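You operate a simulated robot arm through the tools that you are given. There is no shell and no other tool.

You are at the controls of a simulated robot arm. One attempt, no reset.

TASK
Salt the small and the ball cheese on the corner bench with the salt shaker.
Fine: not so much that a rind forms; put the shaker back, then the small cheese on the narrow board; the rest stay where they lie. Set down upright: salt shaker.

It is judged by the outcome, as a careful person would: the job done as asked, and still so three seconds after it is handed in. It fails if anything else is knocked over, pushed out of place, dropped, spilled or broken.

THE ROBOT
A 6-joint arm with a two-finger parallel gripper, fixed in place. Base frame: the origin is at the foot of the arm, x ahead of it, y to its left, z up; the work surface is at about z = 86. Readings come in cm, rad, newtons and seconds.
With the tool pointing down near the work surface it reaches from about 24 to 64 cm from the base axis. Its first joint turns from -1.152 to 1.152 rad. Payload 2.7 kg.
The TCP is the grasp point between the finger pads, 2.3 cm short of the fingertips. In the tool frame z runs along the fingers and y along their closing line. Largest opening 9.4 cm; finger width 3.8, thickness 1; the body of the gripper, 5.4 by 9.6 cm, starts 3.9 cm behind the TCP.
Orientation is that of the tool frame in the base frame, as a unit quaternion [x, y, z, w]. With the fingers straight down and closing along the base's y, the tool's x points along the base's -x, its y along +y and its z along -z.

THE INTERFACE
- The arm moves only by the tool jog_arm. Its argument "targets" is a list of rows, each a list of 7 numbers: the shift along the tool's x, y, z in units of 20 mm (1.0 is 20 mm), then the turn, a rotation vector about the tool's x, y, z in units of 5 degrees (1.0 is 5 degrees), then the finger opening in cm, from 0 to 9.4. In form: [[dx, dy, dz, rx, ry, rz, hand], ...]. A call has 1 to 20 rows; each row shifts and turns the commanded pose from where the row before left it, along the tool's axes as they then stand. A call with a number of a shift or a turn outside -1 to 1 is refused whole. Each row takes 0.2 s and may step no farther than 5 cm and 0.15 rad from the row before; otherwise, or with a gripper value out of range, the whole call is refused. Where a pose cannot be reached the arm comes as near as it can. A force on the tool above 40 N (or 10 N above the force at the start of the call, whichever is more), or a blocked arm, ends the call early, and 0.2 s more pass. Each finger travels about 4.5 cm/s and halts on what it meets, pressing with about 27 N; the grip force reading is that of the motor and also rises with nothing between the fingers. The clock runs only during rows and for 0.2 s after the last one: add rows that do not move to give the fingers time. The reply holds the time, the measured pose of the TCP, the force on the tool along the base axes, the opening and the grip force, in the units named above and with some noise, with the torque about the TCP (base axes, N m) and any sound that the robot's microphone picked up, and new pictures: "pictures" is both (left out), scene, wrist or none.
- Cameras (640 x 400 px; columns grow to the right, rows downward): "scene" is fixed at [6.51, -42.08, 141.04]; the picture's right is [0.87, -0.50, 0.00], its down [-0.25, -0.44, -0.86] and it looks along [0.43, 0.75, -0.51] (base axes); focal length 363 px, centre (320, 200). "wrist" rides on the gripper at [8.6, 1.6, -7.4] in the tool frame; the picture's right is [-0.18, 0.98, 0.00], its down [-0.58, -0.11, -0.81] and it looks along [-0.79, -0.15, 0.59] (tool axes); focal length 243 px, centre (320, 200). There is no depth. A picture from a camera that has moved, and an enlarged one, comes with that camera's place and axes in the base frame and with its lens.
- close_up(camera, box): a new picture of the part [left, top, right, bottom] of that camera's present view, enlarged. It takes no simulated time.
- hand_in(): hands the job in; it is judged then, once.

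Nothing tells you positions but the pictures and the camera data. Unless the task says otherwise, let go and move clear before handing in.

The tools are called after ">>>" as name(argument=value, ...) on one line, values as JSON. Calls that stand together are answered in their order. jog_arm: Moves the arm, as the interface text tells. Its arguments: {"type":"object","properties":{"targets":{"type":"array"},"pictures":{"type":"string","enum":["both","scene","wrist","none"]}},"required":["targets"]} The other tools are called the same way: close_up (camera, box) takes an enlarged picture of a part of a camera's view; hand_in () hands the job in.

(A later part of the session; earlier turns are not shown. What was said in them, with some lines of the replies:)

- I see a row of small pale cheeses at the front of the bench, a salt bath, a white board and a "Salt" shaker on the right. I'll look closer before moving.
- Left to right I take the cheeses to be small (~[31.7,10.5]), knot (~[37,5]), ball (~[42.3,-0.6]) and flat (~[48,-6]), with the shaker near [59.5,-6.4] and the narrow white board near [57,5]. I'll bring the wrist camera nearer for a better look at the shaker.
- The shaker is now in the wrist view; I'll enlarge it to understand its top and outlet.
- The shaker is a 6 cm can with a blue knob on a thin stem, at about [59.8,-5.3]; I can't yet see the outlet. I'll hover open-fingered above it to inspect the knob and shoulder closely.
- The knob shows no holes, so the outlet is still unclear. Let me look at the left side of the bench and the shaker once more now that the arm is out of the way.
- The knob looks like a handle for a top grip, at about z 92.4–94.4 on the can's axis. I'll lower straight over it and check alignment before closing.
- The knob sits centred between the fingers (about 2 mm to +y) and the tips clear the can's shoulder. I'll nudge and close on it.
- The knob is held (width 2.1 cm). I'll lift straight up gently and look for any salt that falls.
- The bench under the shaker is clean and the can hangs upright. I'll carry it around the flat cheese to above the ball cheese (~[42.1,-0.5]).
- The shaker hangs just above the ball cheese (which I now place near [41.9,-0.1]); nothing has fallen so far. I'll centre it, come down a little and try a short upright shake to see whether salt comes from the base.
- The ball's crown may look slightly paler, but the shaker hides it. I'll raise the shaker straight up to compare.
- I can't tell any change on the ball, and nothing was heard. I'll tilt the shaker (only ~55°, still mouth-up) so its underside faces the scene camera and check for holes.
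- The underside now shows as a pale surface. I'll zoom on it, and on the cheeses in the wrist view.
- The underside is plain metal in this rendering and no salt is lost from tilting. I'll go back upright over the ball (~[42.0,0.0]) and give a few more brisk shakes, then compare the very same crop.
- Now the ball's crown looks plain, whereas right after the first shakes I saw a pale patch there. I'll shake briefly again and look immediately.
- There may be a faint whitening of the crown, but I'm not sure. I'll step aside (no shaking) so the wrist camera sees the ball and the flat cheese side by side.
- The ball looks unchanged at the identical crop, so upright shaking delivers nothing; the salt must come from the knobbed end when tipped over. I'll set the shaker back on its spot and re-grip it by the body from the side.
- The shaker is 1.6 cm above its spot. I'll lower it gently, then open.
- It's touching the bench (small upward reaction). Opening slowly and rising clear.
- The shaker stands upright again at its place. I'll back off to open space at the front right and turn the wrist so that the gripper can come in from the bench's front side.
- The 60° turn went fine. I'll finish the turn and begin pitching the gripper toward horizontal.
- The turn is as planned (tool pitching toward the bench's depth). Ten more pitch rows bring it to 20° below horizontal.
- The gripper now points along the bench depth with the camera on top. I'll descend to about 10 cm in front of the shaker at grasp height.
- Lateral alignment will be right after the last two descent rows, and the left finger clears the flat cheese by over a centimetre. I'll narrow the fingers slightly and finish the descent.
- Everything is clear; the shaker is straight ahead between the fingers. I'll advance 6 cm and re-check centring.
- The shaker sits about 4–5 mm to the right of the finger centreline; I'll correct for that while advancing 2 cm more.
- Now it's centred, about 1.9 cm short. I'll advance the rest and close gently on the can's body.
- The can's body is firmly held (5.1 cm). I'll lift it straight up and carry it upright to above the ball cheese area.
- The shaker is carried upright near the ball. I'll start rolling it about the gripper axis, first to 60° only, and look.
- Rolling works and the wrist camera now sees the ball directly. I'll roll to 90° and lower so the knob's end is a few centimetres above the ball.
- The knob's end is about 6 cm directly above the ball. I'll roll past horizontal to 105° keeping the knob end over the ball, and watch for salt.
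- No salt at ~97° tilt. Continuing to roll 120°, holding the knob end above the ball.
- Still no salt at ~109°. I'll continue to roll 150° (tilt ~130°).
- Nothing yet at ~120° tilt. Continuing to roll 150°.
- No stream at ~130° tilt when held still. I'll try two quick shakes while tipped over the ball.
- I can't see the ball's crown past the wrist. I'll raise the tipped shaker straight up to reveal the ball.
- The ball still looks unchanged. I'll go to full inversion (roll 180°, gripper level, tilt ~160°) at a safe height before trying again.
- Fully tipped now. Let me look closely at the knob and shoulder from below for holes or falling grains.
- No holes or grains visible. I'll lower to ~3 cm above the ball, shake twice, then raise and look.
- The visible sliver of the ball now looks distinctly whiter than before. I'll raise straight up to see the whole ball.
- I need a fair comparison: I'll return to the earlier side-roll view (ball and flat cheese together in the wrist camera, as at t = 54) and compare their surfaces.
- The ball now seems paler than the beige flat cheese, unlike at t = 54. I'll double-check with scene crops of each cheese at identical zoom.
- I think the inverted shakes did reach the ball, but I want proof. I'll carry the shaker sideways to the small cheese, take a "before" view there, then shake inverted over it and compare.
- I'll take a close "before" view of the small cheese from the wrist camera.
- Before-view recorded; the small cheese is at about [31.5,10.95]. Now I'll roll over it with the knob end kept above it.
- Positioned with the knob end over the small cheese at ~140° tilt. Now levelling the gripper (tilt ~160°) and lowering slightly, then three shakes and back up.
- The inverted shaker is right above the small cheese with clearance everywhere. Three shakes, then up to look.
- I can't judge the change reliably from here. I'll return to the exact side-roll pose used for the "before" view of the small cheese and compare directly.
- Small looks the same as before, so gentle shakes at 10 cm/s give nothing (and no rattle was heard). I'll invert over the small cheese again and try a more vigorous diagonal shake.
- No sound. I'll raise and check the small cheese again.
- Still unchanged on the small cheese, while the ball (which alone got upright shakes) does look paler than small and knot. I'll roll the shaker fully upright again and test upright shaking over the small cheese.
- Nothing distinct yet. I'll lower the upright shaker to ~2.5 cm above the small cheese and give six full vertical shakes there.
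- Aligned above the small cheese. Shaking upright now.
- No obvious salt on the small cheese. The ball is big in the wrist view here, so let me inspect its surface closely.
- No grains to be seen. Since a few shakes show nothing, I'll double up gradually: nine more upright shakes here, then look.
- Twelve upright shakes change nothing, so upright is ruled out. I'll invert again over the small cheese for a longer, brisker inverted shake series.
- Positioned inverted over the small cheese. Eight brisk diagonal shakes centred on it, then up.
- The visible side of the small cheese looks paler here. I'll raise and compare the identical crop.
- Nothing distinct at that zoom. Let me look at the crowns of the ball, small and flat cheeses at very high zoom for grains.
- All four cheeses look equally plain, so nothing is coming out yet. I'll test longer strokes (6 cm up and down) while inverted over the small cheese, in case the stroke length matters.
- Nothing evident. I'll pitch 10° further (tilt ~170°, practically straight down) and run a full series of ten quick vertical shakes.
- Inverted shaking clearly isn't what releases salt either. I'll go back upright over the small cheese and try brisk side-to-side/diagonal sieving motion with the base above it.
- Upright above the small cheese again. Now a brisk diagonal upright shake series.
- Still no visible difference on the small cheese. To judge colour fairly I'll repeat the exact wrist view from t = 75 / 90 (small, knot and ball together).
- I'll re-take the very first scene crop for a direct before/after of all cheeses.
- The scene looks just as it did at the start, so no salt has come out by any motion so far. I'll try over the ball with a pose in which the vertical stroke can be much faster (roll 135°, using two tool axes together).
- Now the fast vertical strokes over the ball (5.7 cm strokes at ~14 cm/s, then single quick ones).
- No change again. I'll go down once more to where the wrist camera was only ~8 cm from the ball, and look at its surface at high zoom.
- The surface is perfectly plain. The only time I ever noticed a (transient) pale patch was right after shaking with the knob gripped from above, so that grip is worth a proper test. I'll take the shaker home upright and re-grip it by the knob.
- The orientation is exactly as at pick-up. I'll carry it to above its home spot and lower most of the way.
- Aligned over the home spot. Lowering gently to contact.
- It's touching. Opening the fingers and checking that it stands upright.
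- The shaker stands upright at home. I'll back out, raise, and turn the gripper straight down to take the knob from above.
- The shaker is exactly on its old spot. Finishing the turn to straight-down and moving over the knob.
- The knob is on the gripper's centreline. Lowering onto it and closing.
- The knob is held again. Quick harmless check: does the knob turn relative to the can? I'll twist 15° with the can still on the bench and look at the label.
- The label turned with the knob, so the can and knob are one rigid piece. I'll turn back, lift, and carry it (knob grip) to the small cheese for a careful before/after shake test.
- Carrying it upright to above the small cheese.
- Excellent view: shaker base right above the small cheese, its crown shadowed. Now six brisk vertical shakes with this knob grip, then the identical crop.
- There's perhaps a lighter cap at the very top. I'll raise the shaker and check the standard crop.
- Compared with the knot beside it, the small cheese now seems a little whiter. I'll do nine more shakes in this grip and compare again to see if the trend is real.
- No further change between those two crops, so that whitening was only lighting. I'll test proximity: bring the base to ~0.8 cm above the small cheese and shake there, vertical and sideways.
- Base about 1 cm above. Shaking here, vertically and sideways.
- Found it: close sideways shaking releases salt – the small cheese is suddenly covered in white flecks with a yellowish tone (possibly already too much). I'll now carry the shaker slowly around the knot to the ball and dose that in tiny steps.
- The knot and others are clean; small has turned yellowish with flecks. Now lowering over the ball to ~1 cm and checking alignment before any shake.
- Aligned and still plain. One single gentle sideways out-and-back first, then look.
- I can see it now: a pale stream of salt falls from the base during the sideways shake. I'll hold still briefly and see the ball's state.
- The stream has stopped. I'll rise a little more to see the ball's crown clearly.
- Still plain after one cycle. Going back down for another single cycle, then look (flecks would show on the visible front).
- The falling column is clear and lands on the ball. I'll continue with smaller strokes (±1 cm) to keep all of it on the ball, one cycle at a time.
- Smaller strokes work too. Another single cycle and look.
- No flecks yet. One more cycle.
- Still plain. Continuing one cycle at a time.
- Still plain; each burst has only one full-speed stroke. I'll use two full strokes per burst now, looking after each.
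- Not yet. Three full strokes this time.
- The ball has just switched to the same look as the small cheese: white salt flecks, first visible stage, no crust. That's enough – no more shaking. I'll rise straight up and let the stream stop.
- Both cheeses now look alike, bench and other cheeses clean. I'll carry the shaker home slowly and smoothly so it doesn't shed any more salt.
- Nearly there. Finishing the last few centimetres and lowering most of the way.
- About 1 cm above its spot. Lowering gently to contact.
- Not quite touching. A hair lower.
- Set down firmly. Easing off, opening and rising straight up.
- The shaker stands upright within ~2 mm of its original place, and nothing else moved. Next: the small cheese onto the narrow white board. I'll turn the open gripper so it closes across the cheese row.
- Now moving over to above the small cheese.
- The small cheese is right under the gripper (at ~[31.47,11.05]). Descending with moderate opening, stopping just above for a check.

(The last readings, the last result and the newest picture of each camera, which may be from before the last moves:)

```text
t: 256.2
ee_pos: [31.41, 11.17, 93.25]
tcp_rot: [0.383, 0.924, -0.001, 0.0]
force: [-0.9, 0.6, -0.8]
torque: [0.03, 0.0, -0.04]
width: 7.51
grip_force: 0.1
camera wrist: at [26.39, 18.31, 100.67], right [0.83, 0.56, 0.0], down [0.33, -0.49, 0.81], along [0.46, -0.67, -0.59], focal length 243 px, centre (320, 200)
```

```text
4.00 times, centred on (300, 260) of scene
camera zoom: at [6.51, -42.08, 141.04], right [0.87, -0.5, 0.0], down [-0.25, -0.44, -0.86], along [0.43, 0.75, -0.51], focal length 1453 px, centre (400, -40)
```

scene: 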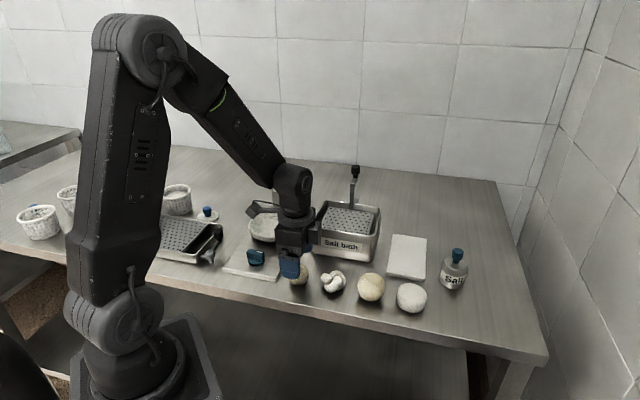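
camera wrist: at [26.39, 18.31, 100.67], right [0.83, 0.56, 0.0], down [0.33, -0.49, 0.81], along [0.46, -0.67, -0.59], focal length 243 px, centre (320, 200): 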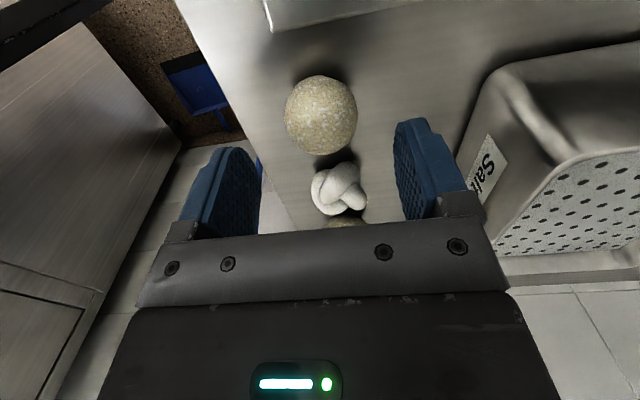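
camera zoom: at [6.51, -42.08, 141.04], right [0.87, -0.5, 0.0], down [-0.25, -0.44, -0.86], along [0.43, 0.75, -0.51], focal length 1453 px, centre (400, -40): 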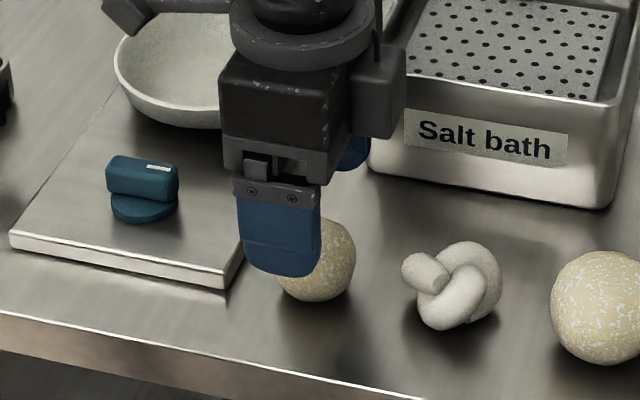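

Perfectly centred. Lowering to grasp height and closing on the small cheese.

>>> jog_arm(targets=[[0, 0, 1, 0, 0, 0, 7.5], [0, 0, 0.9, 0, 0, 0, 7.5], [0, 0, 0.4, 0, 0, 0, 7.5], [0, 0, 0, 0, 0, 0, 7.5], [0, 0, 0, 0, 0, 0, 6], [0, 0, 0, 0, 0, 0, 5], [0, 0, 0, 0, 0, 0, 4.2], [0, 0, 0, 0, 0, 0, 3.6], [0, 0, 0, 0, 0, 0, 3.4], [0, 0, 0, 0, 0, 0, 3.4]])

>>> close_up(camera="scene", box=[250, 210, 350, 310])

>>> close_up(camera="wrist", box=[190, 40, 460, 240])

```text
t: 258.4
ee_pos: [31.5, 10.98, 88.94]
tcp_rot: [0.383, 0.924, 0.0, 0.0]
force: [-0.6, -0.7, -0.2]
torque: [0.02, -0.01, 0.0]
width: 4.26
grip_force: 27.1
camera wrist: at [26.41, 18.18, 96.22], right [0.83, 0.56, 0.0], down [0.33, -0.49, 0.81], along [0.46, -0.67, -0.59], focal length 243 px, centre (320, 200)
```

scene: 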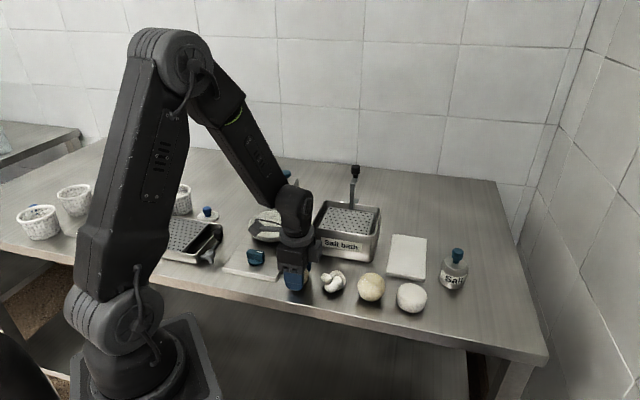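
wrist: 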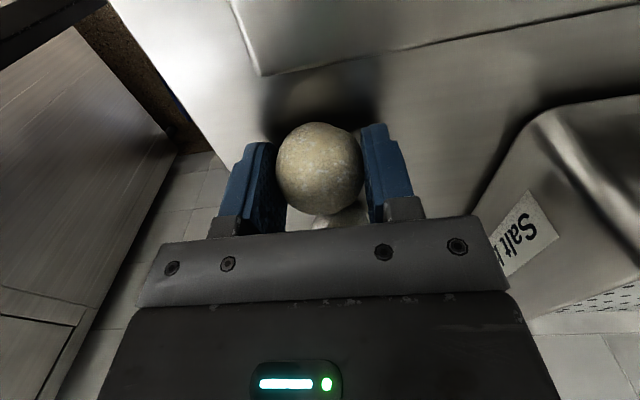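

```text
4.00 times, centred on (300, 260) of scene
camera zoom: at [6.51, -42.08, 141.04], right [0.87, -0.5, 0.0], down [-0.25, -0.44, -0.86], along [0.43, 0.75, -0.51], focal length 1453 px, centre (400, -40)
```

zoom: 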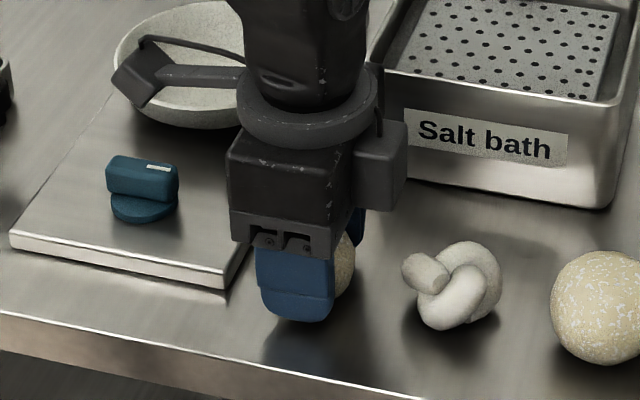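

```text
2.00 times, centred on (325, 140) of wrist
camera zoom: at [26.41, 18.18, 96.22], right [0.83, 0.56, 0.0], down [0.33, -0.49, 0.81], along [0.46, -0.67, -0.59], focal length 485 px, centre (310, 320)
```

zoom: 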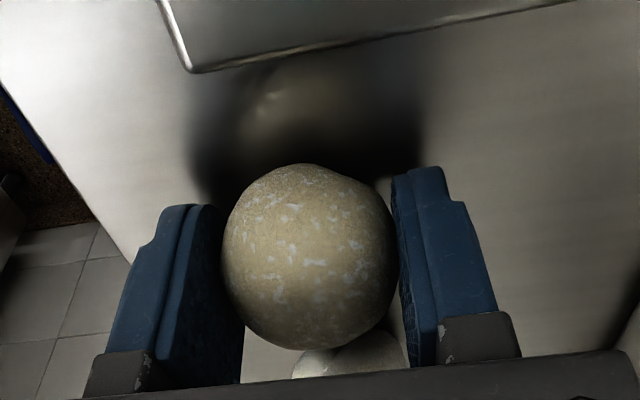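

The small cheese is held (4.3 cm). Lifting it straight up smoothly.

>>> jog_arm(targets=[[0, 0, -0.2, 0, 0, 0, 3.4], [0, 0, -0.5, 0, 0, 0, 3.4], [0, 0, -0.9, 0, 0, 0, 3.4], [0, 0, -0.9, 0, 0, 0, 3.4], [0, 0, -0.9, 0, 0, 0, 3.4], [0, 0, -0.9, 0, 0, 0, 3.4], [0, 0, -0.9, 0, 0, 0, 3.4], [0, 0, -0.9, 0, 0, 0, 3.4], [0, 0, -0.9, 0, 0, 0, 3.4], [0, 0, -0.5, 0, 0, 0, 3.4], [0, 0, 0, 0, 0, 0, 3.4]], pictures="none")

>>> jog_arm(targets=[[-0.4, 0.26, 0, 0, 0, 0, 3.4], [-0.857, 0.552, 0, 0, 0, 0, 3.4], [-0.857, 0.552, 0, 0, 0, 0, 3.4], [-0.857, 0.552, 0, 0, 0, 0, 3.4], [-0.857, 0.552, 0, 0, 0, 0, 3.4], [-0.857, 0.552, 0, 0, 0, 0, 3.4], [-0.857, 0.552, 0, 0, 0, 0, 3.4], [-0.857, 0.552, 0, 0, 0, 0, 3.4], [-0.857, 0.552, 0, 0, 0, 0, 3.4], [-0.857, 0.552, 0, 0, 0, 0, 3.4], [-0.857, 0.552, 0, 0, 0, 0, 3.4], [-0.857, 0.552, 0, 0, 0, 0, 3.4], [-0.857, 0.552, 0, 0, 0, 0, 3.4], [-0.457, 0.292, 0, 0, 0, 0, 3.4], [0, 0, 0, 0, 0, 0, 3.4]])

>>> close_up(camera="wrist", box=[100, 0, 540, 240])

>>> close_up(camera="scene", box=[270, 190, 490, 340])

```text
t: 260.8
ee_pos: [31.5, 11.15, 103.84]
tcp_rot: [0.383, 0.924, 0.001, 0.0]
force: [0.1, -0.2, -0.5]
torque: [-0.02, 0.0, 0.03]
width: 4.26
grip_force: 27.3
```

```text
t: 264.0
ee_pos: [57.39, 5.46, 103.89]
tcp_rot: [0.383, 0.924, 0.0, 0.0]
force: [-0.1, -0.7, -0.8]
torque: [-0.02, 0.05, 0.0]
width: 4.24
grip_force: 27.3
camera wrist: at [52.25, 12.56, 111.17], right [0.83, 0.56, 0.0], down [0.33, -0.49, 0.81], along [0.46, -0.67, -0.59], focal length 243 px, centre (320, 200)
```

scene: 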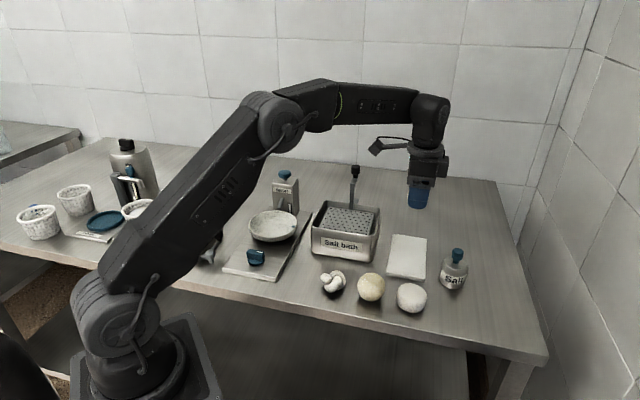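
wrist: 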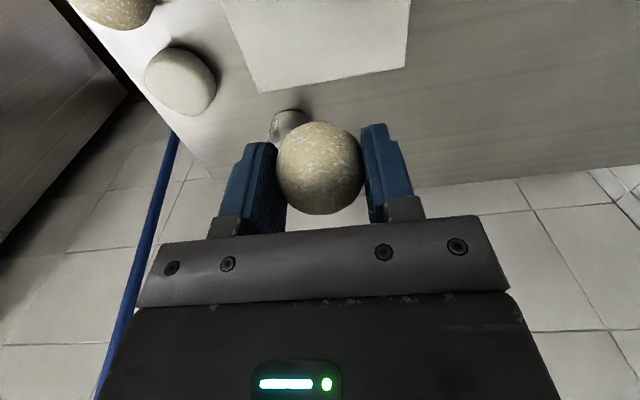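

```text
1.45 times, centred on (320, 120) of wrist
camera zoom: at [52.25, 12.56, 111.17], right [0.83, 0.56, 0.0], down [0.33, -0.49, 0.81], along [0.46, -0.67, -0.59], focal length 353 px, centre (320, 316)
```

zoom: 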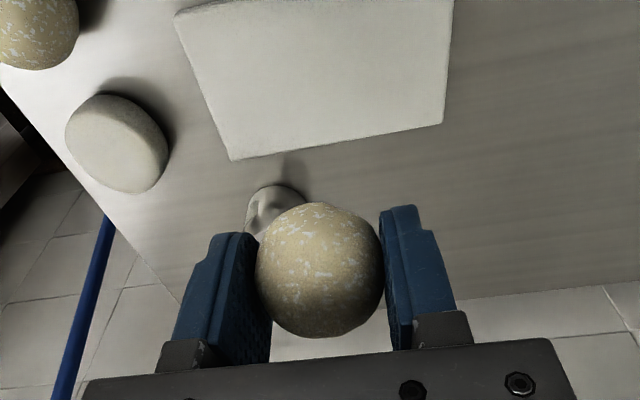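

```text
2.67 times, centred on (380, 265) of scene
camera zoom: at [6.51, -42.08, 141.04], right [0.87, -0.5, 0.0], down [-0.25, -0.44, -0.86], along [0.43, 0.75, -0.51], focal length 969 px, centre (160, 27)
```

zoom: 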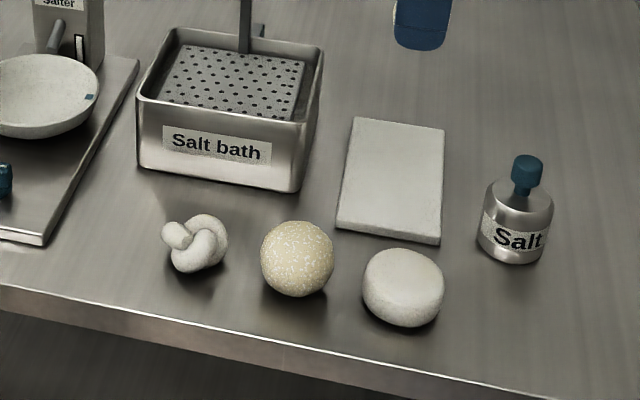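

Hovering over the centre of the narrow board (~[57.35,5.5]). Lowering most of the way.

>>> jog_arm(targets=[[0, 0, 0.6, 0, 0, 0, 3.4], [0, 0, 1, 0, 0, 0, 3.4], [0, 0, 1, 0, 0, 0, 3.4], [0, 0, 1, 0, 0, 0, 3.4], [0, 0, 1, 0, 0, 0, 3.4], [0, 0, 1, 0, 0, 0, 3.4], [0, 0, 0.7, 0, 0, 0, 3.4], [0, 0, 0.4, 0, 0, 0, 3.4], [0, 0, 0, 0, 0, 0, 3.4]])

>>> close_up(camera="scene", box=[360, 200, 480, 300])

>>> close_up(camera="wrist", box=[190, 40, 460, 240])

```text
t: 266.0
ee_pos: [57.25, 5.44, 90.26]
tcp_rot: [0.382, 0.924, 0.001, 0.0]
force: [-0.4, 0.3, -1.0]
torque: [-0.02, 0.02, 0.03]
width: 4.23
grip_force: 27.0
camera wrist: at [52.11, 12.6, 97.67], right [0.83, 0.56, 0.0], down [0.33, -0.49, 0.81], along [0.46, -0.67, -0.59], focal length 243 px, centre (320, 200)
```

scene: 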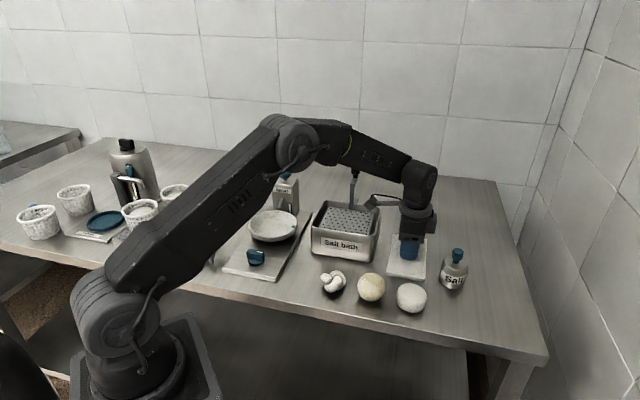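
wrist: 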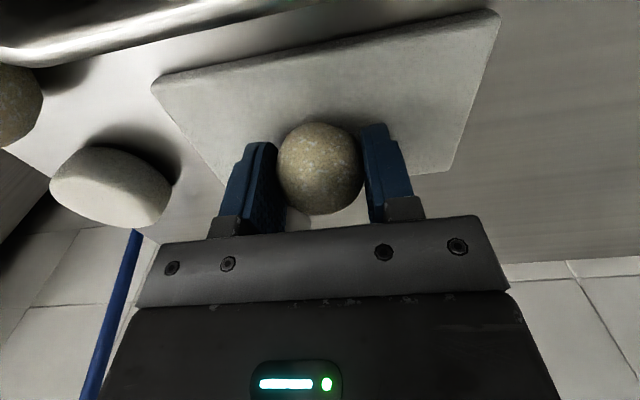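

```text
4.00 times, centred on (420, 250) of scene
camera zoom: at [6.51, -42.08, 141.04], right [0.87, -0.5, 0.0], down [-0.25, -0.44, -0.86], along [0.43, 0.75, -0.51], focal length 1453 px, centre (-80, 0)
```

zoom: 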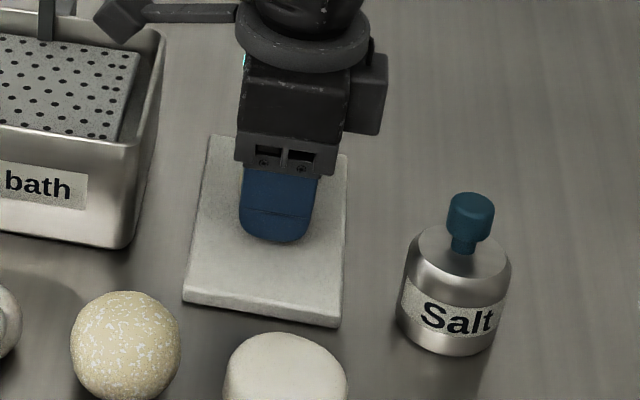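

```text
2.00 times, centred on (325, 140) of wrist
camera zoom: at [52.11, 12.6, 97.67], right [0.83, 0.56, 0.0], down [0.33, -0.49, 0.81], along [0.46, -0.67, -0.59], focal length 485 px, centre (310, 320)
```

zoom: 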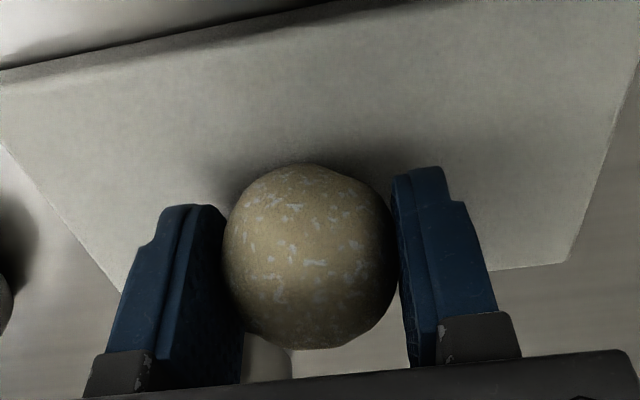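

Centred over the board, about 0.8 cm to go. Lowering in small steps while watching the force.

>>> jog_arm(targets=[[0, 0, 0.2, 0, 0, 0, 3.4], [0, 0, 0.1, 0, 0, 0, 3.4], [0, 0, 0, 0, 0, 0, 3.4]], pictures="none")

```text
t: 266.8
ee_pos: [57.28, 5.49, 90.03]
tcp_rot: [0.382, 0.924, 0.001, 0.003]
force: [-5.2, -1.3, 22.5]
torque: [-0.05, 0.17, -0.02]
width: 4.21
grip_force: 26.8
```

Contact already, a bit firm. Easing up slightly before release.

>>> jog_arm(targets=[[0, 0, -0.07, 0, 0, 0, 3.4], [0, 0, 0, 0, 0, 0, 3.4]], pictures="none")

```text
t: 267.4
ee_pos: [57.3, 5.41, 89.93]
tcp_rot: [0.383, 0.924, 0.0, 0.001]
force: [1.6, 1.8, 17.1]
torque: [0.05, -0.07, 0.04]
width: 4.23
grip_force: 26.9
```

>>> jog_arm(targets=[[0, 0, -0.07, 0, 0, 0, 3.4], [0, 0, -0.04, 0, 0, 0, 3.4], [0, 0, 0, 0, 0, 0, 3.4]], pictures="none")

```text
t: 268.2
ee_pos: [57.16, 5.49, 90.08]
tcp_rot: [0.383, 0.924, -0.001, -0.001]
force: [1.2, -1.5, 1.9]
torque: [-0.05, -0.07, -0.04]
width: 4.22
grip_force: 27.3
```

Light contact now. Opening gently and symmetrically.

>>> jog_arm(targets=[[0, 0, 0, 0, 0, 0, 4.4], [0, 0, 0, 0, 0, 0, 4.7], [0, 0, 0, 0, 0, 0, 5.2], [0, 0, 0, 0, 0, 0, 6], [0, 0, 0, 0, 0, 0, 7], [0, 0, 0, 0, 0, 0, 7.5]])

>>> close_up(camera="wrist", box=[190, 40, 460, 240])

```text
t: 269.6
ee_pos: [57.28, 5.49, 90.08]
tcp_rot: [0.382, 0.924, -0.001, 0.0]
force: [0.4, -0.1, 0.2]
torque: [0.0, 0.0, -0.05]
width: 7.51
grip_force: 0.0
camera wrist: at [52.17, 12.62, 97.54], right [0.83, 0.56, 0.0], down [0.33, -0.49, 0.81], along [0.46, -0.67, -0.59], focal length 243 px, centre (320, 200)
```

scene: 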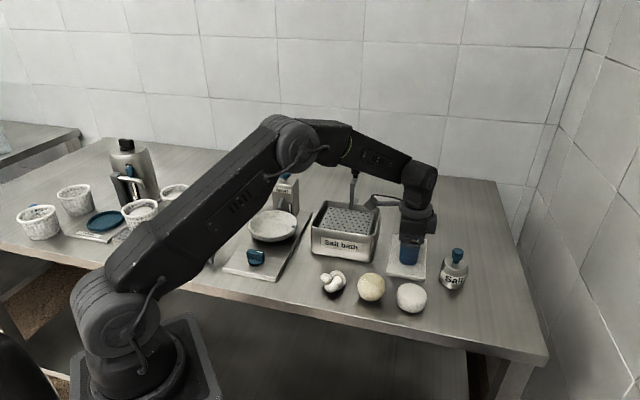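
wrist: 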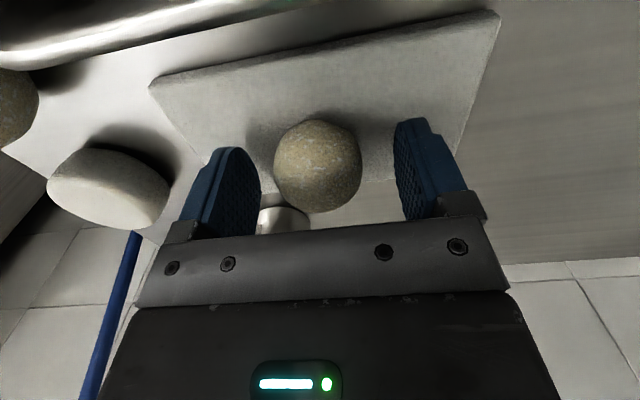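

```text
2.00 times, centred on (325, 140) of wrist
camera zoom: at [52.17, 12.62, 97.54], right [0.83, 0.56, 0.0], down [0.33, -0.49, 0.81], along [0.46, -0.67, -0.59], focal length 485 px, centre (310, 320)
```

zoom: 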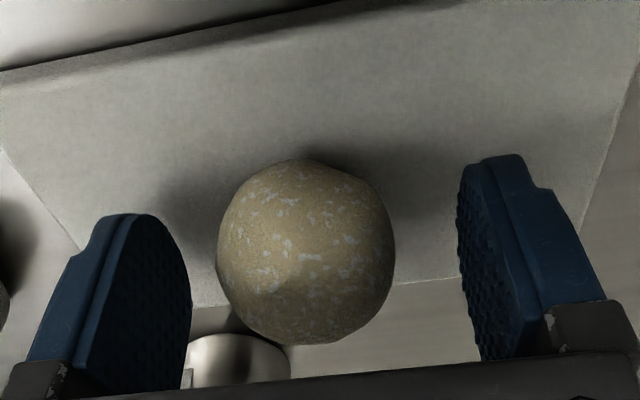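

The cheese sits free on the board. Raising the hand straight up and checking that it stays put.

>>> jog_arm(targets=[[0, 0, -0.3, 0, 0, 0, 7.5], [0, 0, -0.6, 0, 0, 0, 7.5], [0, 0, -0.9, 0, 0, 0, 7.5], [0, 0, -0.9, 0, 0, 0, 7.5], [0, 0, -0.9, 0, 0, 0, 7.5], [0, 0, -0.9, 0, 0, 0, 7.5], [0, 0, -0.9, 0, 0, 0, 7.5], [0, 0, -0.9, 0, 0, 0, 7.5], [0, 0, -0.9, 0, 0, 0, 7.5]])

>>> close_up(camera="scene", box=[270, 190, 490, 340])

>>> close_up(camera="scene", box=[375, 225, 440, 290])

```text
t: 271.6
ee_pos: [57.23, 5.53, 104.61]
tcp_rot: [0.383, 0.924, 0.0, 0.0]
force: [0.0, 0.0, 0.3]
torque: [0.01, -0.01, 0.02]
width: 7.51
grip_force: 0.1
camera wrist: at [52.21, 12.66, 111.94], right [0.83, 0.56, 0.0], down [0.33, -0.49, 0.81], along [0.45, -0.67, -0.59], focal length 243 px, centre (320, 200)
```

scene: 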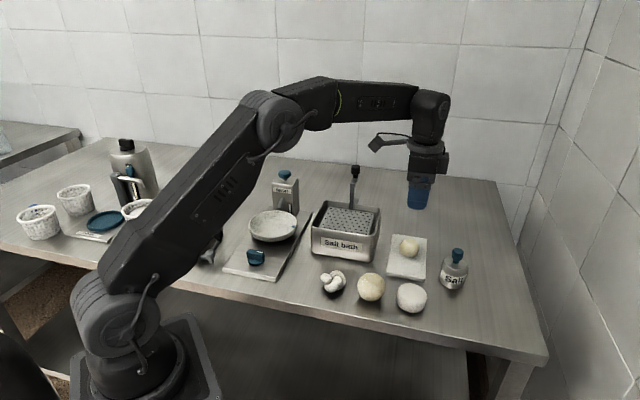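
wrist: 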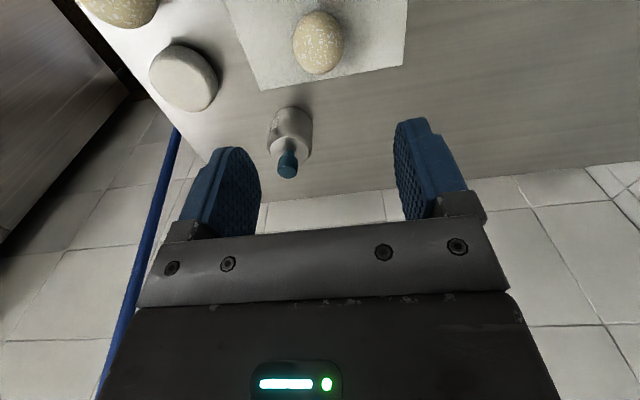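

```text
2.67 times, centred on (380, 265) of scene
camera zoom: at [6.51, -42.08, 141.04], right [0.87, -0.5, 0.0], down [-0.25, -0.44, -0.86], along [0.43, 0.75, -0.51], focal length 969 px, centre (160, 27)
```

zoom: 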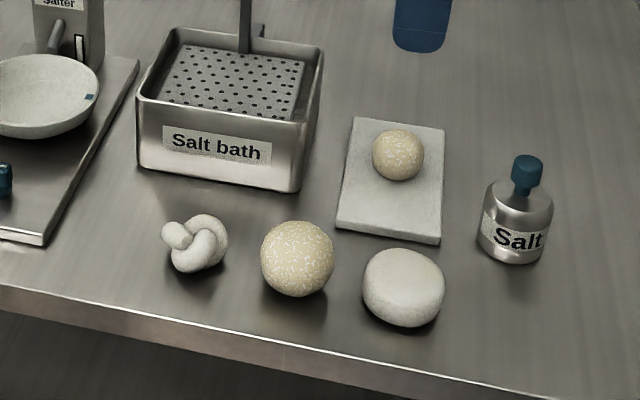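

```text
6.15 times, centred on (408, 258) of scene
camera zoom: at [6.51, -42.08, 141.04], right [0.87, -0.5, 0.0], down [-0.25, -0.44, -0.86], along [0.43, 0.75, -0.51], focal length 2235 px, centre (-218, -154)
```

zoom: 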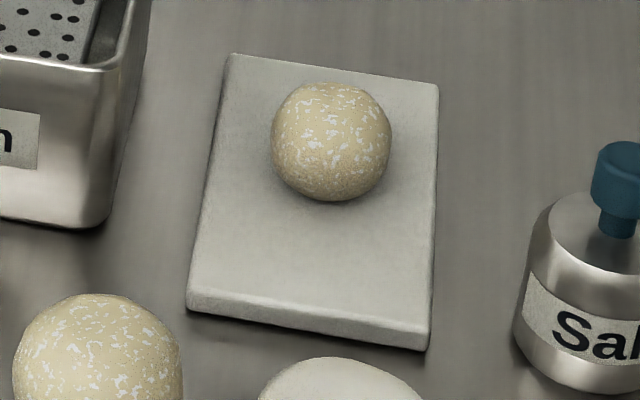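

The small cheese rests on the narrow board, the board hasn't shifted, and the others lie where they were. I'll move the arm well clear and take a last look.

>>> jog_arm(targets=[[0, 0, -1, 0, 0, 0, 9], [0, 0, -1, 0, 0, 0, 9], [0, 0, -1, 0, 0, 0, 9], [0, 0, -1, 0, 0, 0, 9], [0, 0, -1, 0, 0, 0, 9], [0, 0, -1, 0, 0, 0, 9], [0.7, -0.7, 0, 0, 0, 0, 9], [0.7, -0.7, 0, 0, 0, 0, 9], [0.7, -0.7, 0, 0, 0, 0, 9], [0.7, -0.7, 0, 0, 0, 0, 9], [0.7, -0.7, 0, 0, 0, 0, 9], [0.7, -0.7, 0, 0, 0, 0, 9], [0, 0, 0, 0, 0, 0, 9], [0, 0, 0, 0, 0, 0, 9], [0, 0, 0, 0, 0, 0, 9]])

>>> close_up(camera="scene", box=[270, 210, 490, 340])

>>> close_up(camera="scene", box=[140, 160, 320, 290])

>>> close_up(camera="scene", box=[375, 225, 440, 290])

```text
t: 274.8
ee_pos: [45.27, 5.46, 116.44]
tcp_rot: [0.383, 0.924, 0.0, 0.001]
force: [-0.6, -1.0, -1.0]
torque: [0.0, -0.01, 0.01]
width: 9.03
grip_force: 0.1
camera wrist: at [40.21, 12.58, 123.88], right [0.83, 0.56, 0.0], down [0.33, -0.49, 0.81], along [0.46, -0.67, -0.59], focal length 243 px, centre (320, 200)
```

scene: 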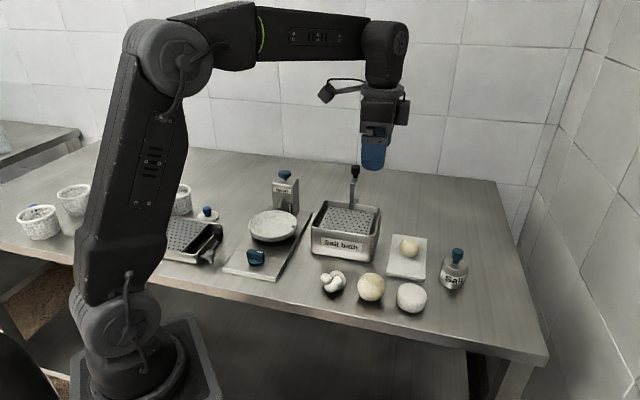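
wrist: 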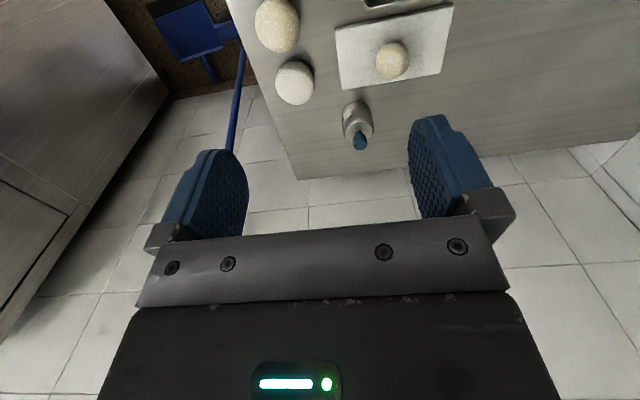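

```text
2.91 times, centred on (380, 275) of scene
camera zoom: at [6.51, -42.08, 141.04], right [0.87, -0.5, 0.0], down [-0.25, -0.44, -0.86], along [0.43, 0.75, -0.51], focal length 1057 px, centre (146, -18)
```

zoom: 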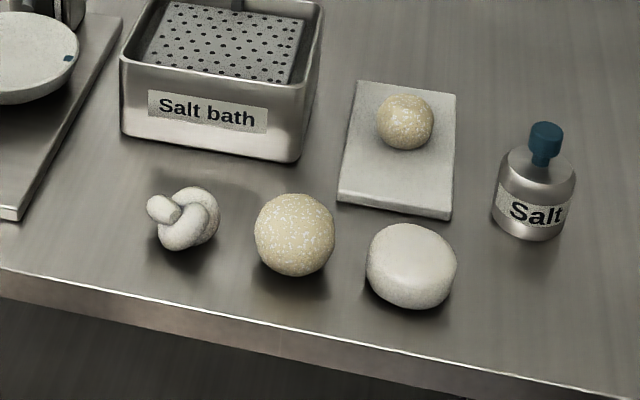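

```text
3.08 times, centred on (230, 225) of scene
camera zoom: at [6.51, -42.08, 141.04], right [0.87, -0.5, 0.0], down [-0.25, -0.44, -0.86], along [0.43, 0.75, -0.51], focal length 1118 px, centre (597, 123)
```

zoom: 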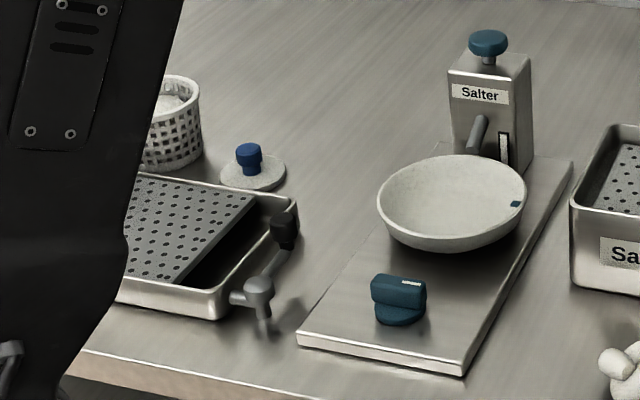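

```text
6.15 times, centred on (408, 258) of scene
camera zoom: at [6.51, -42.08, 141.04], right [0.87, -0.5, 0.0], down [-0.25, -0.44, -0.86], along [0.43, 0.75, -0.51], focal length 2235 px, centre (-218, -154)
```

zoom: 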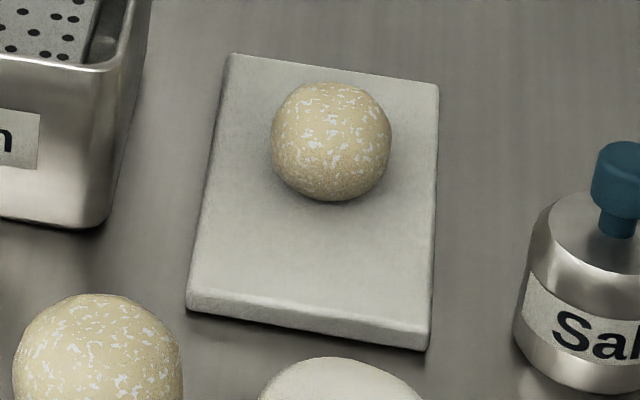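

The small and ball cheeses both carry salt flecks. The shaker stands upright in its old place, the small cheese rests steady on the narrow board, and everything else lies where it was. The arm is clear, so I'm handing in.

>>> hand_in()

```text
The job is handed in.
```

I've handed the job in. Both cheeses are salted, the shaker is back and the small cheese is on the narrow board. I can't be sure the salt was light enough.

- **Salting:** the small and ball cheeses are yellowish with white flecks. Each changed to that look in one step, with nothing lighter visible before it. I took it for salted rather than a rind, but I never saw what a rind looks like here, so it could be too much. The salt only came out when I shook the shaker side to side while it was upright. I found that out after many other shakes over these two cheeses, and some of those may have dropped salt I couldn't see.
- **Shaker:** it stands upright about 2 mm from where it started.
- **Small cheese:** it sits on the white board, which I took to be the narrow one. It pressed on the board at about 22 N for a moment as I set it down. The board didn't shift, and the cheese hadn't moved in the last pictures, about five seconds after I let go.
- **Everything else:** nothing in view was knocked over or out of place, and I saw no salt on the bench or the other cheeses. The side-to-side strokes were wide enough, especially over the small cheese, that a little may have fallen past it.
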